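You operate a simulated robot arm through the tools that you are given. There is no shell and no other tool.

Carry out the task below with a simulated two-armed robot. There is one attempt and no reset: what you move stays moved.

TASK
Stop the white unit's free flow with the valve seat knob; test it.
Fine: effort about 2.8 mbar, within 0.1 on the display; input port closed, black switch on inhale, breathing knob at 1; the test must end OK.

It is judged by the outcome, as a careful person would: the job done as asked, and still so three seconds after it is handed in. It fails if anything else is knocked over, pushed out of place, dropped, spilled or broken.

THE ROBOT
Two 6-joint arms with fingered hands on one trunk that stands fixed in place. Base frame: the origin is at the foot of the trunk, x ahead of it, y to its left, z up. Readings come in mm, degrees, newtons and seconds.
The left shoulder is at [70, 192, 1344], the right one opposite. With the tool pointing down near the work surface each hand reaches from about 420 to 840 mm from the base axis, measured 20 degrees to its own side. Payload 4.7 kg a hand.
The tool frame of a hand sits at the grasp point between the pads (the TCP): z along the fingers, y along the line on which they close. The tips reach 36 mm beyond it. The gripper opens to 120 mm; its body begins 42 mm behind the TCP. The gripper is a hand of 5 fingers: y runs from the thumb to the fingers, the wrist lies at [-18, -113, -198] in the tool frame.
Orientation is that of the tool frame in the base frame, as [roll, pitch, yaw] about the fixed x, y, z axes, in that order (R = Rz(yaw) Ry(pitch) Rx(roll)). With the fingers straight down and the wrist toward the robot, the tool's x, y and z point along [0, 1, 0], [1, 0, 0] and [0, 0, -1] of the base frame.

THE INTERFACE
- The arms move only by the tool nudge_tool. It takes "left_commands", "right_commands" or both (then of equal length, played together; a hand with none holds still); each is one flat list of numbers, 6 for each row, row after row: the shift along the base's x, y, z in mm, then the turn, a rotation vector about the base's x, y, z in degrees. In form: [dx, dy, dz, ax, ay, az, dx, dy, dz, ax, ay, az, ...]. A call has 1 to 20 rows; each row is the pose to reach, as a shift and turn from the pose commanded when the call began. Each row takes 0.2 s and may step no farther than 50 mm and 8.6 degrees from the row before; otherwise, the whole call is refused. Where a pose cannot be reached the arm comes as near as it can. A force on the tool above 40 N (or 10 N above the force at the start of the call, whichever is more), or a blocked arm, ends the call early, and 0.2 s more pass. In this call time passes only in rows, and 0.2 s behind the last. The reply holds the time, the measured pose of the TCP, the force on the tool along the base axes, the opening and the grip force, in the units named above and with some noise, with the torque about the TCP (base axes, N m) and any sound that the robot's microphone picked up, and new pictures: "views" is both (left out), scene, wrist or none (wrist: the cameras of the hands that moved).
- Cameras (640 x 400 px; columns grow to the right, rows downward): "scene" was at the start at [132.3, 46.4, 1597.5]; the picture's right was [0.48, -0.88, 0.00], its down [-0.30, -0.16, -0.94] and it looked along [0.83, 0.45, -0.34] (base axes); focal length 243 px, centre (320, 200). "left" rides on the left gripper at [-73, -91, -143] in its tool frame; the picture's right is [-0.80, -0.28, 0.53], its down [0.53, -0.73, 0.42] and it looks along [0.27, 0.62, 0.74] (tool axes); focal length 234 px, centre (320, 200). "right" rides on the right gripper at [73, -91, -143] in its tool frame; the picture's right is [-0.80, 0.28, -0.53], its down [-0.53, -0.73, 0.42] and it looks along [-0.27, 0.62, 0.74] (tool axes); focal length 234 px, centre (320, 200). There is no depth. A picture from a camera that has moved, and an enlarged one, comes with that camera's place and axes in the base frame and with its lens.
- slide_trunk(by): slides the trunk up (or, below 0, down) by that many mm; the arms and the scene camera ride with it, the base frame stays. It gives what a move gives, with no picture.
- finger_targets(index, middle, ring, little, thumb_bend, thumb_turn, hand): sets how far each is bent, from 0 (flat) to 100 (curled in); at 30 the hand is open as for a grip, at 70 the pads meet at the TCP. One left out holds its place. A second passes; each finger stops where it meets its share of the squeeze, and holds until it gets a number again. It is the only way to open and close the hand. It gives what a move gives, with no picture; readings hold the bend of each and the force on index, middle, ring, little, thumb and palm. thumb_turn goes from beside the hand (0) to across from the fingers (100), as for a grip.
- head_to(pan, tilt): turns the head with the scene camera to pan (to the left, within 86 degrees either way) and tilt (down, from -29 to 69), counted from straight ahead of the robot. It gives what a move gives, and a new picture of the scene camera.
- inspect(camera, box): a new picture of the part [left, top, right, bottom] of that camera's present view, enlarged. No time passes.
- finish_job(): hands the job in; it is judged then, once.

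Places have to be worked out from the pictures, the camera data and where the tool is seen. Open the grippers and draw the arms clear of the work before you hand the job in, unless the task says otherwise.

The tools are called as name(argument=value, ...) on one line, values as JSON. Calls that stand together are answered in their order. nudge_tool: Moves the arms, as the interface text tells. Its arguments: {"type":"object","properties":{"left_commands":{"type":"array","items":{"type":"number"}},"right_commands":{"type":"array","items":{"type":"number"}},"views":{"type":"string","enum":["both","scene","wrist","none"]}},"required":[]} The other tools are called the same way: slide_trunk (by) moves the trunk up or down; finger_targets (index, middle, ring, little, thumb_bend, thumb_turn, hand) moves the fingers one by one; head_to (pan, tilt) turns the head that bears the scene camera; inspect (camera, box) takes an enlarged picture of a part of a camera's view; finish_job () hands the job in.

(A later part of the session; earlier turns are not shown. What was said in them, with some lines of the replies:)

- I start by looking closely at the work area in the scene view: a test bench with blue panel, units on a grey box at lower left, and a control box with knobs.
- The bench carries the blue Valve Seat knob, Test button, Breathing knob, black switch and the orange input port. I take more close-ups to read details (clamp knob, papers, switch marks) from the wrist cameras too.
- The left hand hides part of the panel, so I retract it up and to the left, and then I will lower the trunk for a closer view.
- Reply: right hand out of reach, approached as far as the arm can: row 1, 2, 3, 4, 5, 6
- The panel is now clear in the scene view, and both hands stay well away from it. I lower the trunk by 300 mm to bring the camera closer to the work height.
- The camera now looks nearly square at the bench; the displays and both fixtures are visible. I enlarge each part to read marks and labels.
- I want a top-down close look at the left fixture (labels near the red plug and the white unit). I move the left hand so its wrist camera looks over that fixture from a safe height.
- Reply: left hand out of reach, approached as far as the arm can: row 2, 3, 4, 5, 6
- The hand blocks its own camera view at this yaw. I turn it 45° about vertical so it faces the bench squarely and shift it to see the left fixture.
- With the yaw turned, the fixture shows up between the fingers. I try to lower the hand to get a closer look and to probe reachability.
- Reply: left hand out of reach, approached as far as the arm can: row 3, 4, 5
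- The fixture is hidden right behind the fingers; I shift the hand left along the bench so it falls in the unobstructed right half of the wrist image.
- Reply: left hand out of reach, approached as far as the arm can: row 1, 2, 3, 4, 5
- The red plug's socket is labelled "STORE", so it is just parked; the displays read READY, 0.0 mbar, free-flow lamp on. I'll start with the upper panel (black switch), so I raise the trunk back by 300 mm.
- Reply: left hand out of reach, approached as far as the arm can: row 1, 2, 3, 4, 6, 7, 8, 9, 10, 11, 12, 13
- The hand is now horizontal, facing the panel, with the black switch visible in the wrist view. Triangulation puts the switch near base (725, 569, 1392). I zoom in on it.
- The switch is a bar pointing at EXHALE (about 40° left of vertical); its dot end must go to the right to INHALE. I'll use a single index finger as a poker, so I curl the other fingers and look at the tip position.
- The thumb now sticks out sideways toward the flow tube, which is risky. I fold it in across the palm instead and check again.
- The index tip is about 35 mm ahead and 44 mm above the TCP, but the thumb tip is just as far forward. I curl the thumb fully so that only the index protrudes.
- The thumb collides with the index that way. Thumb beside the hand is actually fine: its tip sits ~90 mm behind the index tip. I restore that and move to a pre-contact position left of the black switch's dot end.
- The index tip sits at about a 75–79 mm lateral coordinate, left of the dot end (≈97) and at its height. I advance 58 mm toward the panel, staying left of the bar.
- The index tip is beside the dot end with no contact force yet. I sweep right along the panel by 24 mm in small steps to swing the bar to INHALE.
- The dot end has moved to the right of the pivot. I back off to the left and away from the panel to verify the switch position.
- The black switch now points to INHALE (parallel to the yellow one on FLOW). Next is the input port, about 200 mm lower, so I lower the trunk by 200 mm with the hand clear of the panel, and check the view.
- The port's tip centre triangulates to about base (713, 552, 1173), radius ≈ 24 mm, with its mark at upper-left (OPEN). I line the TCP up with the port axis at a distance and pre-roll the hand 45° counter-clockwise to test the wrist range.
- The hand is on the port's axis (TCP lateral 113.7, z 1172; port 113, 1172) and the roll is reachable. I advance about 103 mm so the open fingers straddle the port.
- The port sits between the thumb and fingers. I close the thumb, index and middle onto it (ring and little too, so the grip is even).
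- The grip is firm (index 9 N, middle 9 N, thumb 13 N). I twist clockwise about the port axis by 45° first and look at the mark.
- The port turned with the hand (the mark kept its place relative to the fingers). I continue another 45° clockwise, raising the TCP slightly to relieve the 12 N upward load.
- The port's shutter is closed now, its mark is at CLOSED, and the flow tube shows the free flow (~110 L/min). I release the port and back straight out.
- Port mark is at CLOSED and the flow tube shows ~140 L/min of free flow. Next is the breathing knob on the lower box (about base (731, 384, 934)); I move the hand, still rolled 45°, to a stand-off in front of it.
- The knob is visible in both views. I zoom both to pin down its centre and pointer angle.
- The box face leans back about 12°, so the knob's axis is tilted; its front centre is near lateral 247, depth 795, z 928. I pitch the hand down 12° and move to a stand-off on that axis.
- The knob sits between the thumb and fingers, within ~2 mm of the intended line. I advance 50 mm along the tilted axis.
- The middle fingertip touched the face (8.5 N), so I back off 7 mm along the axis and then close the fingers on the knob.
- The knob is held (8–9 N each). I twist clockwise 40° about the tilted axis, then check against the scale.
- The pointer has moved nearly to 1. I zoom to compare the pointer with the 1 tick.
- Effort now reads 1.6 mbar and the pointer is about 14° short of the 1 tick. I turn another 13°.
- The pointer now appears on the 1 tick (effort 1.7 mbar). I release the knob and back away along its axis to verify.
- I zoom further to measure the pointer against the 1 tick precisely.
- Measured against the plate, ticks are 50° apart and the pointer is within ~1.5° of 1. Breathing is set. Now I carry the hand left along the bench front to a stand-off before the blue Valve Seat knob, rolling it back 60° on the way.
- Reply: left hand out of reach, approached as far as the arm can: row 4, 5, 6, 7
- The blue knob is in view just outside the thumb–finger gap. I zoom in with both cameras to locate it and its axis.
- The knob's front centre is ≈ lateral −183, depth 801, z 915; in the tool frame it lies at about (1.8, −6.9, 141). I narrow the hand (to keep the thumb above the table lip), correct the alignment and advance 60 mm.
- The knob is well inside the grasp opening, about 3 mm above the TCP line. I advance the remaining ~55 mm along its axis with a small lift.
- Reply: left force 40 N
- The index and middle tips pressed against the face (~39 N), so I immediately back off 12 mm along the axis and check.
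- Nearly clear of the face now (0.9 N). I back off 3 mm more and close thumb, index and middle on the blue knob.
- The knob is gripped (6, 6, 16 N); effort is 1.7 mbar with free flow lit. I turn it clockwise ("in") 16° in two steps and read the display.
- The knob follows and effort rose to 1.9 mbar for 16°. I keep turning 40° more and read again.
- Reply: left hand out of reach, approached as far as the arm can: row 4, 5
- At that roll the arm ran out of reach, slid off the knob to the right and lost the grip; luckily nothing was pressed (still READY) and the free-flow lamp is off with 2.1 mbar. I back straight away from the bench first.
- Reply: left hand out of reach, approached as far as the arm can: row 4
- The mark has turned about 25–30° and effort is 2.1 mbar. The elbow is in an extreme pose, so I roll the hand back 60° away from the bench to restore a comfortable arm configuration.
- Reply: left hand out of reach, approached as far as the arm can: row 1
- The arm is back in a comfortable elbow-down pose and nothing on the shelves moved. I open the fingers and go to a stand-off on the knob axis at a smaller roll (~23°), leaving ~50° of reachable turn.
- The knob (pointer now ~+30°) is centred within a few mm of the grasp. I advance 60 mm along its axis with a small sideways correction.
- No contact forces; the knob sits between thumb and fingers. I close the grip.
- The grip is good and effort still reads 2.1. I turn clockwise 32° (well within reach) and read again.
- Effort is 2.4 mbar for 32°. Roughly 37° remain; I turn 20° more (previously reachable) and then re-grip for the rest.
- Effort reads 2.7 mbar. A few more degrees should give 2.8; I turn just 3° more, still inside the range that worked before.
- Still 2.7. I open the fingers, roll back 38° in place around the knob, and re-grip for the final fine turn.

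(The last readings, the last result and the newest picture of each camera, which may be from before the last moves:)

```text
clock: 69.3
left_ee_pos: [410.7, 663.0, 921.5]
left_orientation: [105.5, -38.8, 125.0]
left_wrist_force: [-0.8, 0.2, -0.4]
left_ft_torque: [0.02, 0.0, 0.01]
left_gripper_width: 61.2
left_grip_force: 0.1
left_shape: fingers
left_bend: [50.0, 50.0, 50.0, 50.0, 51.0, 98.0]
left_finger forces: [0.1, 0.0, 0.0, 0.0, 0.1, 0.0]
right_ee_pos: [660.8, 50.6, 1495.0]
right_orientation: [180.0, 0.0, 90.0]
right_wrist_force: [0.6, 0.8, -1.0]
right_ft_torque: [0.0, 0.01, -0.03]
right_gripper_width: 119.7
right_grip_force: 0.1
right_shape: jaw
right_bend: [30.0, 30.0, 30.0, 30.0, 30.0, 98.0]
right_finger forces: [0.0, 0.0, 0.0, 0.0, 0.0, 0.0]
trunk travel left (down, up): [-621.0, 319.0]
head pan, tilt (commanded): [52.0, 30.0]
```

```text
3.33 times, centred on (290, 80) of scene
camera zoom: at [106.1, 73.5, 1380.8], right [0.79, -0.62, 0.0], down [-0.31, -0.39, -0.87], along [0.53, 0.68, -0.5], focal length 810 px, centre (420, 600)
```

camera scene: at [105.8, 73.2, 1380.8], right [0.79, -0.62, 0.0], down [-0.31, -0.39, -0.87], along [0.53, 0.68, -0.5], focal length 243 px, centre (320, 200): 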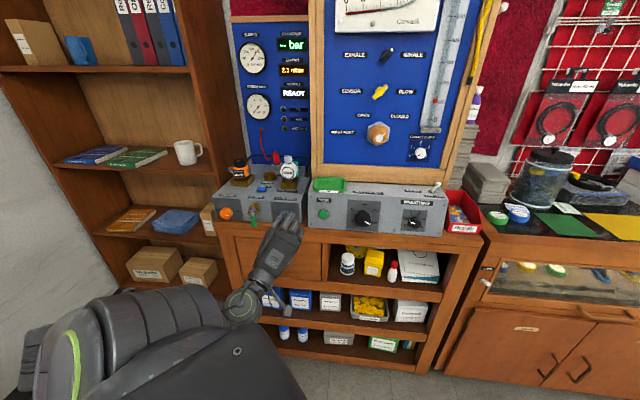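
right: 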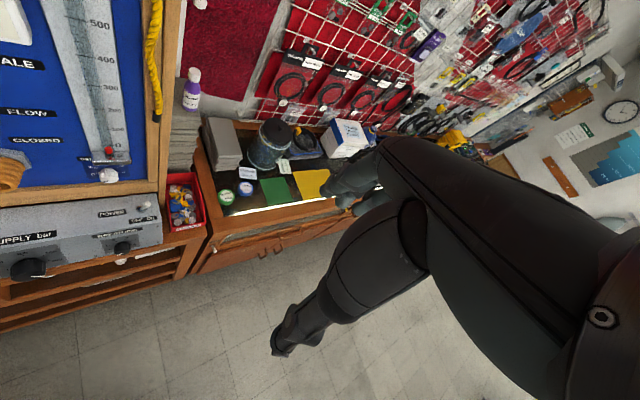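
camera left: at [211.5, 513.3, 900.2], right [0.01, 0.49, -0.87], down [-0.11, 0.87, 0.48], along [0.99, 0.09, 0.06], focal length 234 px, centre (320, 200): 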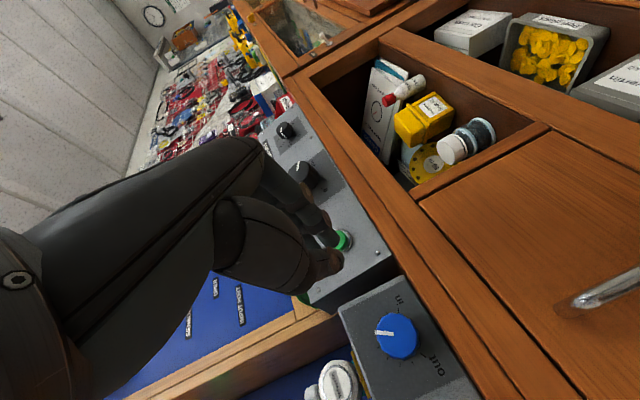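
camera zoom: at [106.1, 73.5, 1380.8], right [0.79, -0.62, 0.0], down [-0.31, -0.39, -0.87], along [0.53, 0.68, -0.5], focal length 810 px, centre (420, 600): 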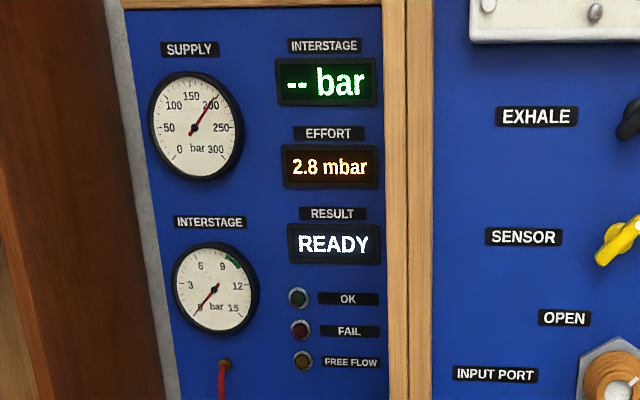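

The display now shows 2.8 mbar with free flow off, so no further turning is needed. I back the open hand straight off the knob and re-read the display.

nudge_tool(left_commands=[-10, -10, 3, 0, 0, 0, -25, -25, 7.5, 0, 0, 0, -45, -45, 13.5, 0, 0, 0, -65, -65, 19, 0, 0, 0], views="scene")

inspect(camera="scene", box=[260, 20, 320, 140])

inspect(camera="scene", box=[205, 130, 365, 260])

inspect(camera="scene", box=[300, 0, 480, 170])

```text
clock: 70.3
left_ee_pos: [345.5, 597.6, 940.3]
left_orientation: [105.4, -39.0, 125.1]
left_wrist_force: [0.1, -0.4, 0.4]
left_ft_torque: [0.01, -0.02, 0.02]
left_gripper_width: 61.0
left_grip_force: 0.1
left_shape: fingers
left_bend: [50.0, 50.0, 50.0, 50.0, 51.0, 98.0]
left_finger forces: [0.1, 0.0, 0.1, 0.0, 0.0, 0.0]
right_ee_pos: [659.9, 51.0, 1495.6]
right_orientation: [180.0, -0.1, 90.1]
right_wrist_force: [0.0, 0.9, 0.2]
right_ft_torque: [0.04, 0.02, -0.02]
right_gripper_width: 120.1
right_grip_force: 0.1
right_shape: jaw
right_bend: [30.0, 30.0, 30.0, 30.0, 30.0, 98.0]
right_finger forces: [0.1, 0.0, 0.0, 0.0, 0.0, 0.1]
trunk travel left (down, up): [-621.0, 319.0]
head pan, tilt (commanded): [52.0, 30.0]
camera scene: at [104.9, 72.7, 1380.9], right [0.79, -0.62, 0.0], down [-0.31, -0.39, -0.87], along [0.53, 0.68, -0.5], focal length 243 px, centre (320, 200)
```

scene: 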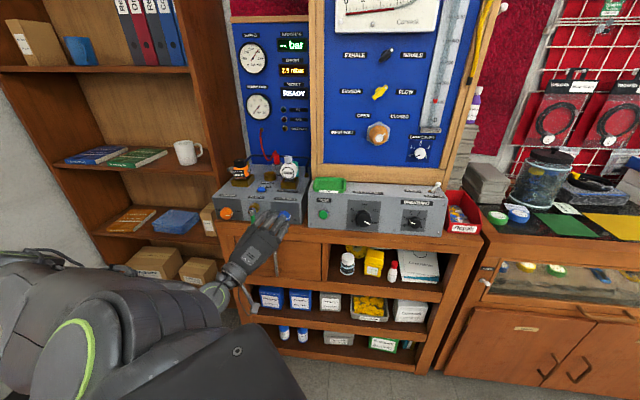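

```text
3.33 times, centred on (290, 80) of scene
camera zoom: at [104.9, 72.7, 1380.9], right [0.79, -0.62, 0.0], down [-0.31, -0.39, -0.87], along [0.53, 0.68, -0.5], focal length 810 px, centre (420, 600)
```

zoom: 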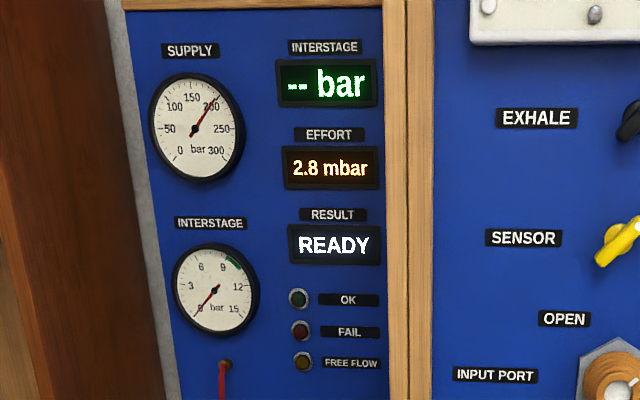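

```text
3.08 times, centred on (285, 195) of scene
camera zoom: at [104.9, 72.7, 1380.9], right [0.79, -0.62, 0.0], down [-0.31, -0.39, -0.87], along [0.53, 0.68, -0.5], focal length 747 px, centre (428, 215)
```

zoom: 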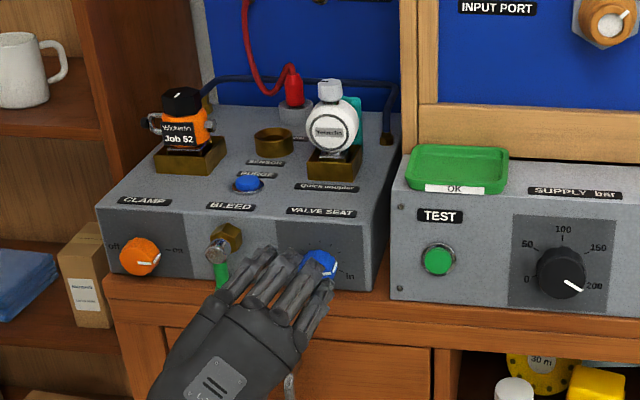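

```text
2.35 times, centred on (390, 85) of scene
camera zoom: at [104.9, 72.7, 1380.9], right [0.79, -0.62, 0.0], down [-0.31, -0.39, -0.87], along [0.53, 0.68, -0.5], focal length 572 px, centre (155, 471)
```

zoom: 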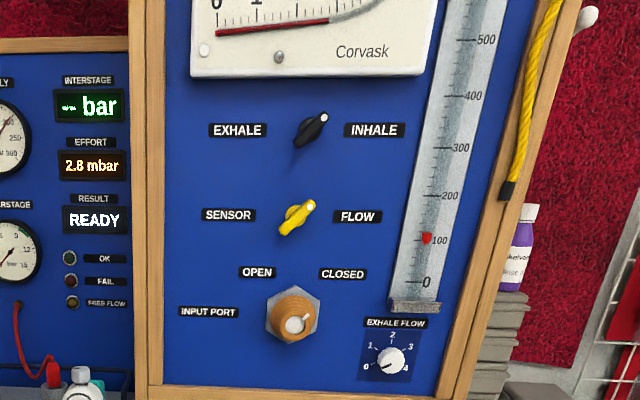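

Effort holds at 2.8 mbar, free flow off, black switch on INHALE, port CLOSED. Now I form an index poker (others curled, thumb aside) and go to a stand-off in front of the TEST button (≈ lateral −49, depth 808, z 925).

finger_targets(hand="left", index=50, middle=100, ring=100, little=100, thumb_bend=50, thumb_turn=0)

nudge_tool(left_commands=[25, -10, -6, 0, 0, 0, 50, -20, -13, 0, 0, 0, 75, -30, -20, 0, 0, 0, 98.6, -39.6, -25.9, 0, 0, 0], views="wrist")

inspect(camera="scene", box=[245, 150, 385, 260])

inspect(camera="left", box=[240, 130, 480, 310])

```text
clock: 71.3
left_ee_pos: [347.2, 598.0, 938.8]
left_orientation: [105.3, -39.0, 125.2]
left_wrist_force: [-0.2, -0.9, 0.2]
left_ft_torque: [0.0, 0.01, 0.01]
left_gripper_width: 137.1
left_grip_force: 0.0
left_shape: fingers
left_bend: [50.0, 100.0, 100.0, 100.0, 50.0, 0.0]
left_finger forces: [0.0, 0.1, 0.1, 0.0, 0.0, 0.1]
right_ee_pos: [660.4, 51.2, 1493.9]
right_orientation: [180.0, 0.0, 90.1]
right_wrist_force: [0.7, -0.4, 0.4]
right_ft_torque: [0.0, 0.0, -0.02]
right_gripper_width: 119.5
right_grip_force: 0.0
right_shape: jaw
right_bend: [30.0, 30.0, 30.0, 30.0, 30.0, 98.0]
right_finger forces: [0.0, 0.0, 0.0, 0.0, 0.0, 0.1]
trunk travel left (down, up): [-621.0, 319.0]
head pan, tilt (commanded): [52.0, 30.0]
```

```text
clock: 72.3
left_ee_pos: [445.1, 558.1, 912.7]
left_orientation: [105.5, -39.0, 124.8]
left_wrist_force: [0.0, -0.2, 0.3]
left_ft_torque: [0.02, -0.02, 0.03]
left_gripper_width: 137.4
left_grip_force: 0.0
left_shape: fingers
left_bend: [50.0, 100.0, 100.0, 100.0, 50.0, 0.0]
left_finger forces: [0.0, 0.0, 0.1, 0.1, 0.0, 0.0]
right_ee_pos: [662.0, 51.1, 1493.9]
right_orientation: [-179.9, 0.0, 90.1]
right_wrist_force: [0.2, 0.2, -1.6]
right_ft_torque: [-0.04, 0.03, 0.03]
right_gripper_width: 120.1
right_grip_force: 0.0
right_shape: jaw
right_bend: [30.0, 30.0, 30.0, 30.0, 30.0, 98.0]
right_finger forces: [0.0, 0.0, 0.0, 0.0, 0.1, 0.1]
trunk travel left (down, up): [-621.0, 319.0]
head pan, tilt (commanded): [52.0, 30.0]
camera left: at [326.4, 445.7, 828.2], right [0.57, -0.05, -0.82], down [-0.36, 0.88, -0.3], along [0.74, 0.47, 0.48], focal length 234 px, centre (320, 200)
```

left: 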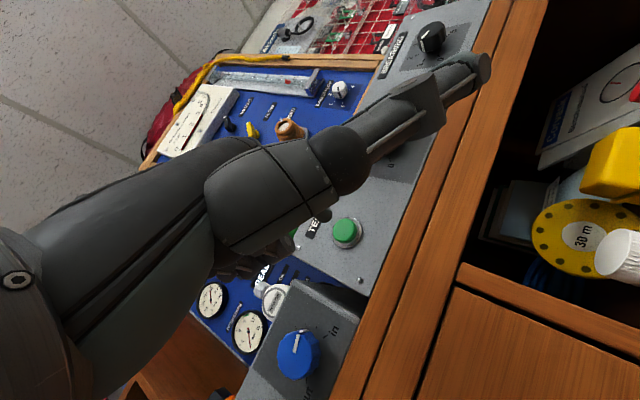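

```text
3.64 times, centred on (315, 205) of scene
camera zoom: at [106.8, 73.3, 1380.7], right [0.79, -0.62, 0.0], down [-0.31, -0.39, -0.87], along [0.53, 0.68, -0.5], focal length 883 px, centre (338, 182)
```

zoom: 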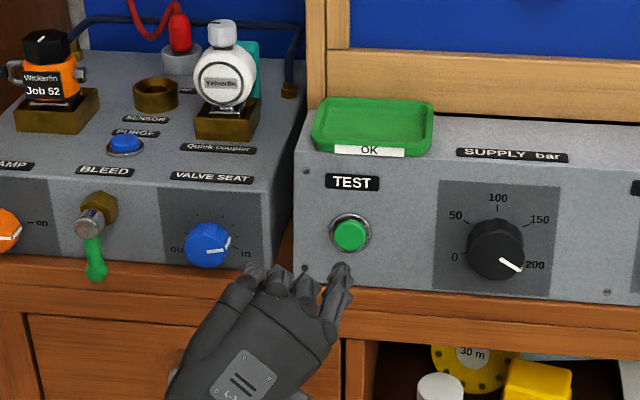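

```text
2.22 times, centred on (360, 220) of left
camera zoom: at [326.4, 445.7, 828.2], right [0.57, -0.05, -0.82], down [-0.36, 0.88, -0.3], along [0.74, 0.47, 0.48], focal length 520 px, centre (231, 156)
```

zoom: 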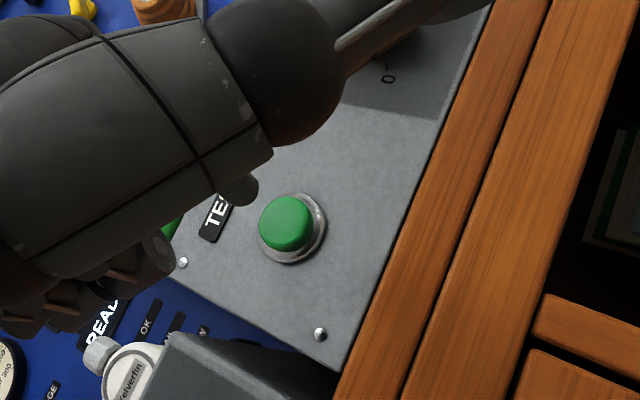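

The index tip (≈ −50, 750, 931) is in line with the green cap (≈ −49, 808, 927), needing ~6 mm of lift. I advance 48 mm first and check.

nudge_tool(left_commands=[12, 12, 1, 0, 0, 0, 24, 24, -1, 0, 0, 0, 34, 34, -4, 0, 0, 0], views="none")

inspect(camera="scene", box=[275, 180, 365, 250])

inspect(camera="left", box=[240, 150, 420, 290])

```text
clock: 73.2
left_ee_pos: [478.1, 594.5, 907.9]
left_orientation: [105.3, -38.9, 125.3]
left_wrist_force: [-0.1, -0.1, 0.3]
left_ft_torque: [0.02, 0.0, 0.01]
left_gripper_width: 137.6
left_grip_force: 0.3
left_shape: fingers
left_bend: [50.0, 100.0, 100.0, 100.0, 50.0, 0.0]
left_finger forces: [0.2, 0.1, 0.1, 0.1, 0.0, 0.0]
right_ee_pos: [661.3, 50.8, 1494.2]
right_orientation: [-180.0, 0.1, 90.1]
right_wrist_force: [0.3, -0.5, 0.3]
right_ft_torque: [-0.04, -0.01, 0.01]
right_gripper_width: 120.0
right_grip_force: 0.0
right_shape: jaw
right_bend: [30.0, 30.0, 30.0, 30.0, 30.0, 98.0]
right_finger forces: [0.0, 0.1, 0.0, 0.0, 0.1, 0.1]
trunk travel left (down, up): [-621.0, 319.0]
head pan, tilt (commanded): [52.0, 30.0]
```

```text
5.71 times, centred on (320, 215) of scene
camera zoom: at [106.1, 73.6, 1380.7], right [0.79, -0.62, 0.0], down [-0.31, -0.39, -0.87], along [0.53, 0.68, -0.5], focal length 1388 px, centre (320, 114)
```

zoom: 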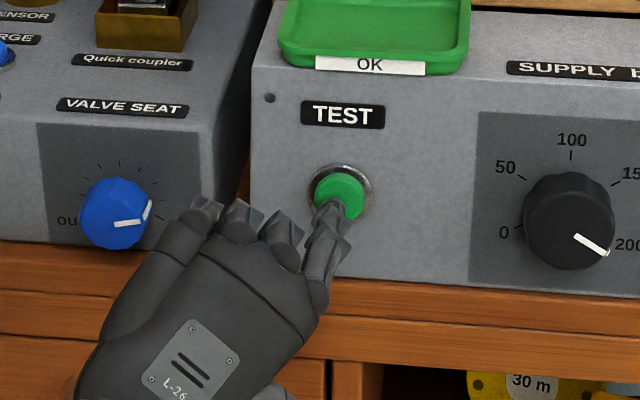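

```text
2.86 times, centred on (330, 220) of left
camera zoom: at [359.7, 480.8, 824.2], right [0.57, -0.05, -0.82], down [-0.36, 0.88, -0.3], along [0.74, 0.47, 0.48], focal length 669 px, centre (291, 143)
```

zoom: 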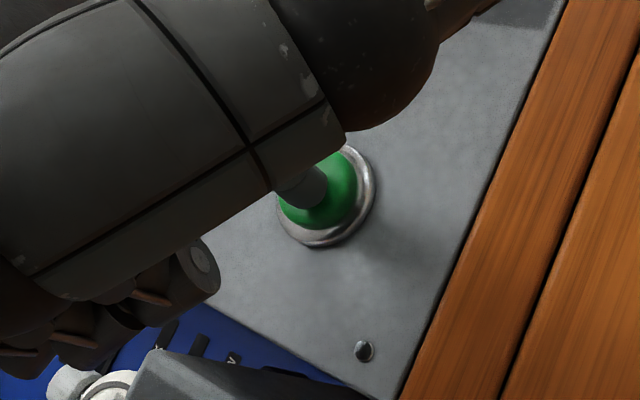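

The tip is right over the green cap, ~8 mm away. I press gently along the face normal and then check the result display.

nudge_tool(left_commands=[4.5, 3, -0.8, 0, 0, 0, 8, 6, -1.9, 0, 0, 0, 10.5, 8.5, -2.6, 0, 0, 0], views="none")

inspect(camera="scene", box=[260, 20, 320, 140])

inspect(camera="left", box=[240, 150, 420, 290])

```text
clock: 74.0
left_ee_pos: [486.5, 598.6, 909.4]
left_orientation: [105.2, -38.8, 125.1]
left_wrist_force: [-17.1, -16.5, 2.6]
left_ft_torque: [0.22, -0.36, -0.81]
left_gripper_width: 136.4
left_grip_force: 11.5
left_shape: fingers
left_bend: [52.0, 100.0, 100.0, 100.0, 50.0, 0.0]
left_finger forces: [23.7, 0.1, 0.0, 0.0, 0.1, 0.0]
right_ee_pos: [658.5, 49.4, 1496.4]
right_orientation: [179.8, -0.1, 90.2]
right_wrist_force: [-0.9, -0.1, 0.2]
right_ft_torque: [0.0, -0.04, 0.0]
right_gripper_width: 119.7
right_grip_force: 0.1
right_shape: jaw
right_bend: [30.0, 30.0, 30.0, 30.0, 30.0, 98.0]
right_finger forces: [0.0, 0.0, 0.0, 0.0, 0.0, 0.1]
trunk travel left (down, up): [-621.0, 319.0]
head pan, tilt (commanded): [52.0, 30.0]
heard: click
```

```text
3.33 times, centred on (290, 80) of scene
camera zoom: at [102.7, 70.3, 1381.2], right [0.79, -0.62, 0.0], down [-0.31, -0.39, -0.87], along [0.53, 0.68, -0.5], focal length 810 px, centre (420, 600)
```

zoom: 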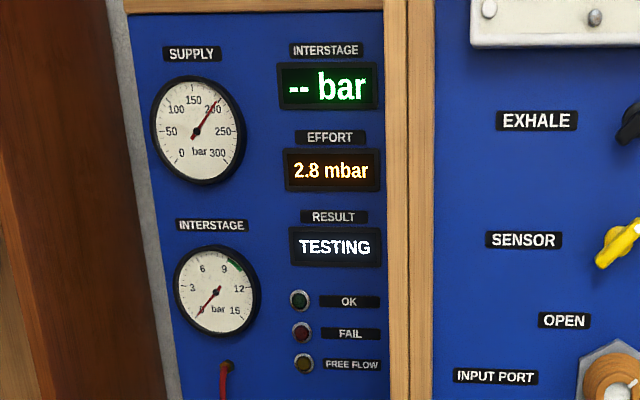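

```text
2.86 times, centred on (330, 220) of left
camera zoom: at [368.3, 486.1, 824.6], right [0.57, -0.05, -0.82], down [-0.35, 0.88, -0.3], along [0.74, 0.46, 0.48], focal length 669 px, centre (291, 143)
```

zoom: 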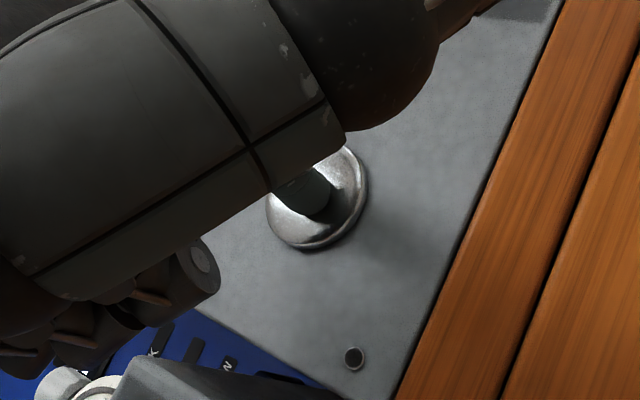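

The button clicked and the display shows TESTING. I back off the button straight out along its axis and watch the result.

nudge_tool(left_commands=[-8, -8, 2.4, 0, 0, 0, -20, -20, 6, 0, 0, 0, -40, -40, 12, 0, 0, 0, -65, -65, 19, 0, 0, 0], views="scene")

inspect(camera="scene", box=[260, 20, 320, 140])

```text
clock: 75.0
left_ee_pos: [423.7, 535.5, 926.3]
left_orientation: [105.4, -39.0, 125.1]
left_wrist_force: [-0.1, 0.5, -0.8]
left_ft_torque: [0.01, 0.01, 0.03]
left_gripper_width: 137.2
left_grip_force: 0.1
left_shape: fingers
left_bend: [50.0, 100.0, 100.0, 100.0, 50.0, 0.0]
left_finger forces: [0.0, 0.1, 0.1, 0.0, 0.0, 0.0]
right_ee_pos: [659.8, 50.0, 1495.3]
right_orientation: [180.0, -0.1, 90.0]
right_wrist_force: [0.4, -0.8, 0.3]
right_ft_torque: [0.04, -0.04, -0.01]
right_gripper_width: 119.8
right_grip_force: 0.0
right_shape: jaw
right_bend: [30.0, 30.0, 30.0, 30.0, 30.0, 98.0]
right_finger forces: [0.0, 0.1, 0.1, 0.0, 0.1, 0.0]
trunk travel left (down, up): [-621.0, 319.0]
head pan, tilt (commanded): [52.0, 30.0]
camera scene: at [105.0, 72.6, 1380.9], right [0.79, -0.62, 0.0], down [-0.31, -0.39, -0.87], along [0.53, 0.68, -0.5], focal length 243 px, centre (320, 200)
```

scene: 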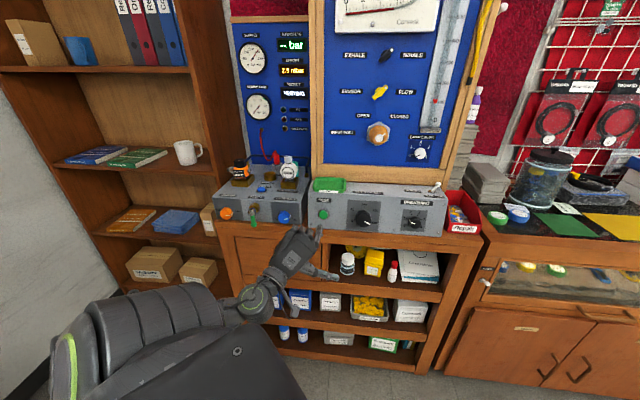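

```text
3.33 times, centred on (290, 80) of scene
camera zoom: at [105.0, 72.6, 1380.9], right [0.79, -0.62, 0.0], down [-0.31, -0.39, -0.87], along [0.53, 0.68, -0.5], focal length 810 px, centre (420, 600)
```

zoom: 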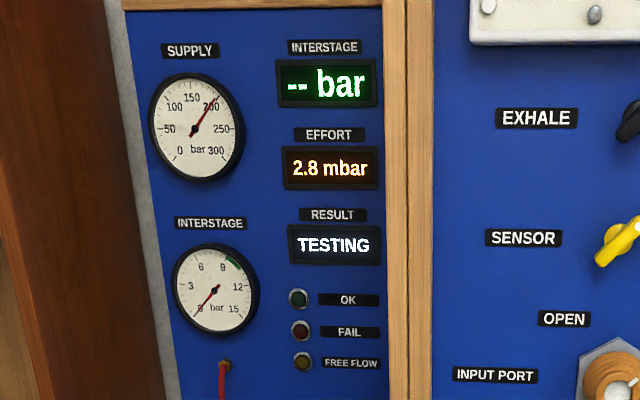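

Testing is still running. I open the hand to its normal pose (time passes meanwhile) and read the result again.

finger_targets(hand="left", index=30, middle=30, ring=30, little=30, thumb_bend=30, thumb_turn=98)

nudge_tool(left_commands=[-10, -10, 10, 0, 0, 0, -20, -20, 20, 0, 0, 0, -30, -30, 30, 0, 0, 0, -40, -40, 40, 0, 0, 0], views="none")

inspect(camera="scene", box=[260, 20, 320, 140])

```text
clock: 76.0
left_ee_pos: [424.0, 536.7, 925.4]
left_orientation: [105.4, -38.9, 125.0]
left_wrist_force: [-0.4, 0.5, -0.2]
left_ft_torque: [0.03, 0.01, 0.0]
left_gripper_width: 122.3
left_grip_force: 0.1
left_shape: fingers
left_bend: [30.0, 30.0, 30.0, 30.0, 30.0, 96.0]
left_finger forces: [0.0, 0.0, 0.0, 0.0, 0.0, 0.0]
right_ee_pos: [661.4, 51.4, 1494.2]
right_orientation: [180.0, 0.0, 90.1]
right_wrist_force: [0.7, -0.6, 0.1]
right_ft_torque: [-0.02, 0.02, -0.01]
right_gripper_width: 119.8
right_grip_force: 0.0
right_shape: jaw
right_bend: [30.0, 30.0, 30.0, 30.0, 30.0, 98.0]
right_finger forces: [0.1, 0.0, 0.0, 0.1, 0.0, 0.0]
trunk travel left (down, up): [-621.0, 319.0]
head pan, tilt (commanded): [52.0, 30.0]
```

```text
clock: 77.0
left_ee_pos: [393.5, 511.8, 946.5]
left_orientation: [105.2, -38.8, 125.1]
left_wrist_force: [-1.6, 0.1, 0.8]
left_ft_torque: [0.0, 0.0, 0.0]
left_gripper_width: 122.1
left_grip_force: 0.1
left_shape: fingers
left_bend: [30.0, 30.0, 30.0, 30.0, 30.0, 96.0]
left_finger forces: [0.0, 0.1, 0.0, 0.0, 0.1, 0.1]
left hand out of reach, approached as far as the arm can: row 3, 4
right_ee_pos: [661.1, 50.4, 1494.7]
right_orientation: [-179.9, 0.0, 90.1]
right_wrist_force: [-0.4, 0.6, 0.9]
right_ft_torque: [-0.02, -0.02, -0.01]
right_gripper_width: 119.8
right_grip_force: 0.1
right_shape: jaw
right_bend: [30.0, 30.0, 30.0, 30.0, 30.0, 98.0]
right_finger forces: [0.0, 0.0, 0.0, 0.0, 0.1, 0.0]
trunk travel left (down, up): [-621.0, 319.0]
head pan, tilt (commanded): [52.0, 30.0]
```

```text
3.33 times, centred on (290, 80) of scene
camera zoom: at [105.6, 73.3, 1380.8], right [0.79, -0.62, 0.0], down [-0.31, -0.39, -0.87], along [0.53, 0.68, -0.5], focal length 810 px, centre (420, 600)
```

zoom: 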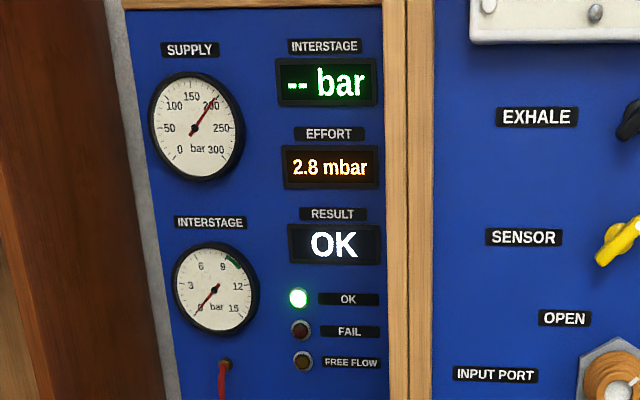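

The test ended OK with the green lamp lit and effort 2.8 mbar. I draw the left hand further away to the front and then check every control once more.

nudge_tool(left_commands=[8, -25, 5, 0, 0, 0, 16, -50, 10, 0, 0, 0, 24, -75, 15, 0, 0, 0, 32, -100, 20, 0, 0, 0], views="none")

head_to(pan=45, tilt=22)

inspect(camera="scene", box=[190, 70, 300, 180])

inspect(camera="scene", box=[280, 70, 420, 200])

inspect(camera="scene", box=[270, 205, 430, 275])

inspect(camera="scene", box=[165, 185, 295, 275])

```text
clock: 78.0
left_ee_pos: [446.9, 418.4, 931.6]
left_orientation: [105.2, -39.0, 125.2]
left_wrist_force: [0.7, 0.0, 0.2]
left_ft_torque: [0.0, 0.02, -0.01]
left_gripper_width: 122.2
left_grip_force: 0.1
left_shape: fingers
left_bend: [30.0, 30.0, 30.0, 30.0, 30.0, 96.0]
left_finger forces: [0.0, 0.0, 0.0, 0.0, 0.0, 0.0]
left hand out of reach, approached as far as the arm can: row 1, 2, 3, 4
right_ee_pos: [662.8, 49.1, 1493.3]
right_orientation: [-179.9, -0.1, 90.0]
right_wrist_force: [-0.1, -0.5, 0.7]
right_ft_torque: [0.03, -0.02, -0.02]
right_gripper_width: 120.0
right_grip_force: 0.0
right_shape: jaw
right_bend: [30.0, 30.0, 30.0, 30.0, 30.0, 98.0]
right_finger forces: [0.0, 0.0, 0.1, 0.0, 0.0, 0.1]
trunk travel left (down, up): [-621.0, 319.0]
head pan, tilt (commanded): [52.0, 30.0]
```

```text
clock: 78.6
left_ee_pos: [444.8, 421.0, 928.6]
left_orientation: [105.2, -38.9, 125.2]
left_wrist_force: [-0.4, 0.2, 0.0]
left_ft_torque: [0.01, -0.01, -0.01]
left_gripper_width: 122.4
left_grip_force: 0.1
left_shape: fingers
left_bend: [30.0, 30.0, 30.0, 30.0, 30.0, 96.0]
left_finger forces: [0.0, 0.1, 0.0, 0.1, 0.1, 0.0]
right_ee_pos: [660.5, 51.2, 1494.3]
right_orientation: [-179.9, 0.1, 90.0]
right_wrist_force: [0.5, 0.0, 1.2]
right_ft_torque: [-0.05, -0.02, -0.03]
right_gripper_width: 119.7
right_grip_force: 0.1
right_shape: jaw
right_bend: [30.0, 30.0, 30.0, 30.0, 30.0, 98.0]
right_finger forces: [0.0, 0.0, 0.0, 0.0, 0.0, 0.1]
trunk travel left (down, up): [-621.0, 319.0]
head pan, tilt (commanded): [45.0, 22.0]
camera scene: at [115.7, 67.9, 1393.5], right [0.71, -0.71, 0.0], down [-0.27, -0.27, -0.93], along [0.66, 0.66, -0.38], focal length 243 px, centre (320, 200)
```

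scene: 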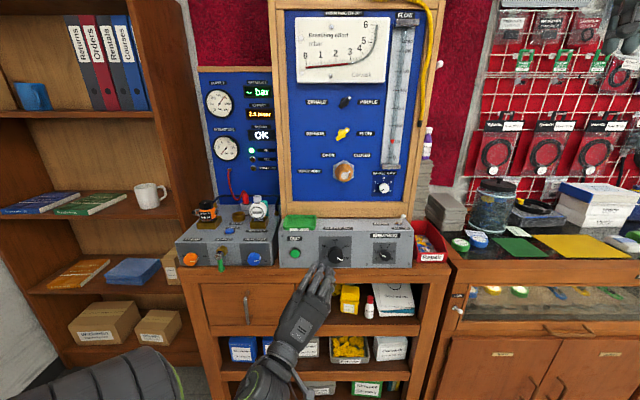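

```text
3.64 times, centred on (245, 125) of scene
camera zoom: at [115.7, 67.9, 1393.5], right [0.71, -0.71, 0.0], down [-0.27, -0.27, -0.93], along [0.66, 0.66, -0.38], focal length 883 px, centre (593, 473)
```

zoom: 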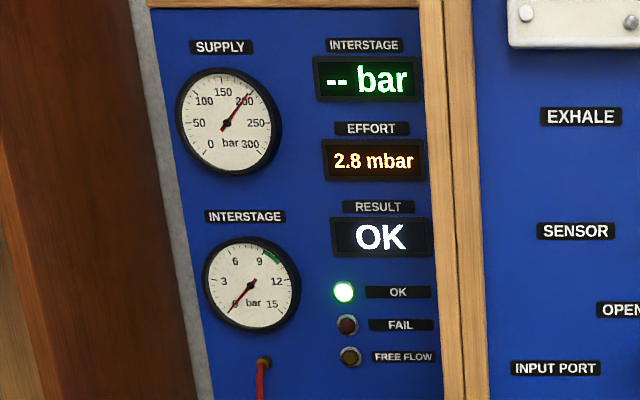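

```text
3.08 times, centred on (350, 135) of scene
camera zoom: at [115.7, 67.9, 1393.5], right [0.71, -0.71, 0.0], down [-0.27, -0.27, -0.93], along [0.66, 0.66, -0.38], focal length 747 px, centre (228, 400)
```

zoom: 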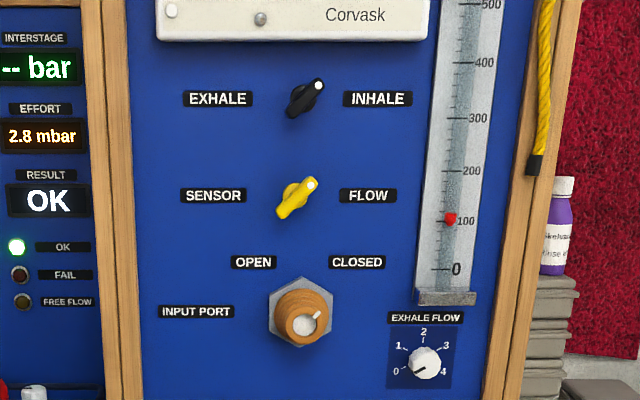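

```text
4.00 times, centred on (350, 240) of scene
camera zoom: at [115.7, 67.9, 1393.5], right [0.71, -0.71, 0.0], down [-0.27, -0.27, -0.93], along [0.66, 0.66, -0.38], focal length 972 px, centre (200, 40)
```

zoom: 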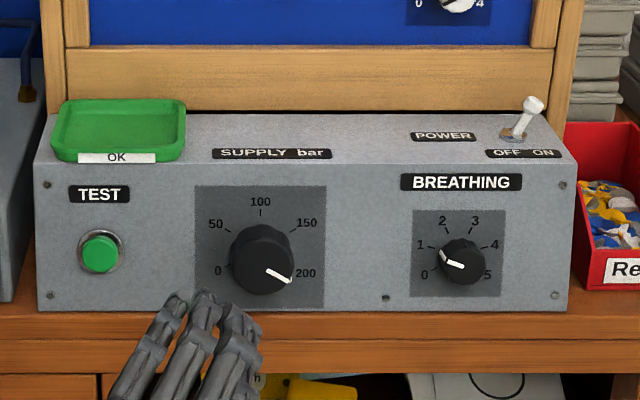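

```text
4.44 times, centred on (230, 230) of scene
camera zoom: at [115.7, 67.9, 1393.5], right [0.71, -0.71, 0.0], down [-0.27, -0.27, -0.93], along [0.66, 0.66, -0.38], focal length 1080 px, centre (720, 67)
```

zoom: 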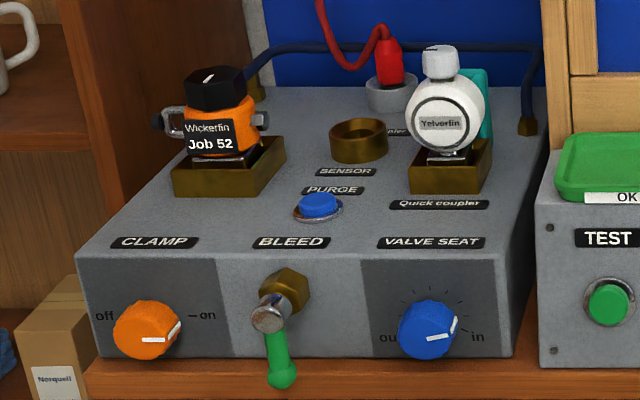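

Everything reads as wanted: OK lamp, 2.8 mbar, INHALE, port CLOSED. I take one last close look at the breathing pointer and clamp knob before handing in.

inspect(camera="scene", box=[370, 235, 402, 265])

inspect(camera="scene", box=[175, 240, 275, 280])

inspect(camera="scene", box=[0, 140, 240, 360])

```text
13.33 times, centred on (386, 250) of scene
camera zoom: at [115.7, 67.9, 1393.5], right [0.71, -0.71, 0.0], down [-0.27, -0.27, -0.93], along [0.66, 0.66, -0.38], focal length 3239 px, centre (-560, -467)
```

zoom: 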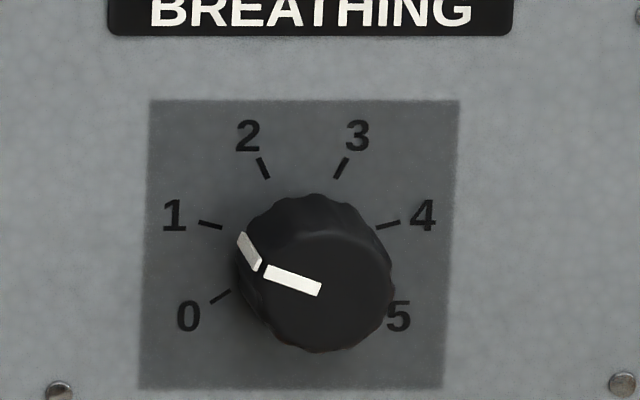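

```text
6.40 times, centred on (225, 260) of scene
camera zoom: at [115.7, 67.9, 1393.5], right [0.71, -0.71, 0.0], down [-0.27, -0.27, -0.93], along [0.66, 0.66, -0.38], focal length 1554 px, centre (928, -184)
```

zoom: 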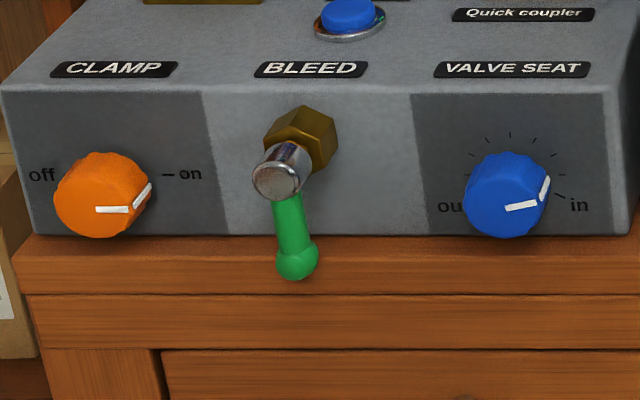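

```text
1.82 times, centred on (120, 250) of scene
camera zoom: at [115.7, 67.9, 1393.5], right [0.71, -0.71, 0.0], down [-0.27, -0.27, -0.93], along [0.66, 0.66, -0.38], focal length 442 px, centre (684, 109)
```

zoom: 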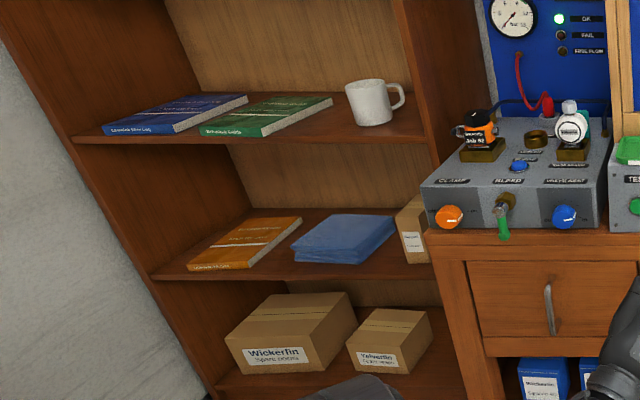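

The pointer is at 1 (within a few degrees), the clamp is still ON, nothing on the bench or shelves has moved, and the result stays OK at 2.8 mbar with the hands open and clear. I hand the job in.

finish_job()

```text
The job is handed in.
```

The white unit's free flow is stopped and the bench test ended OK. The OK lamp is lit and the free-flow lamp is off.

- **Effort:** the display reads 2.8 mbar. It read 2.8 before, during and after the test.
- **Input port:** closed, with the shutter visible and the mark pointing at CLOSED.
- **Black switch:** on INHALE.
- **Breathing knob:** at 1. Measured against the scale from the pictures, it is a few degrees past the mark, about 1.05 to 1.1.

- **Hand contact with the bench:** while I was gripping the valve seat knob, the index and middle fingertips pressed its front face with about 39 N before I backed off. Later the arm ran out of reach, slid off that knob and came close to the TEST button without pressing it.
- **State of the bench:** the pictures show nothing on the bench or shelves moved by either event, and the clamp is still on. The yellow switch, supply, power, exhale flow and the parked red plug were left as found.

Both hands are open and clear of the work.
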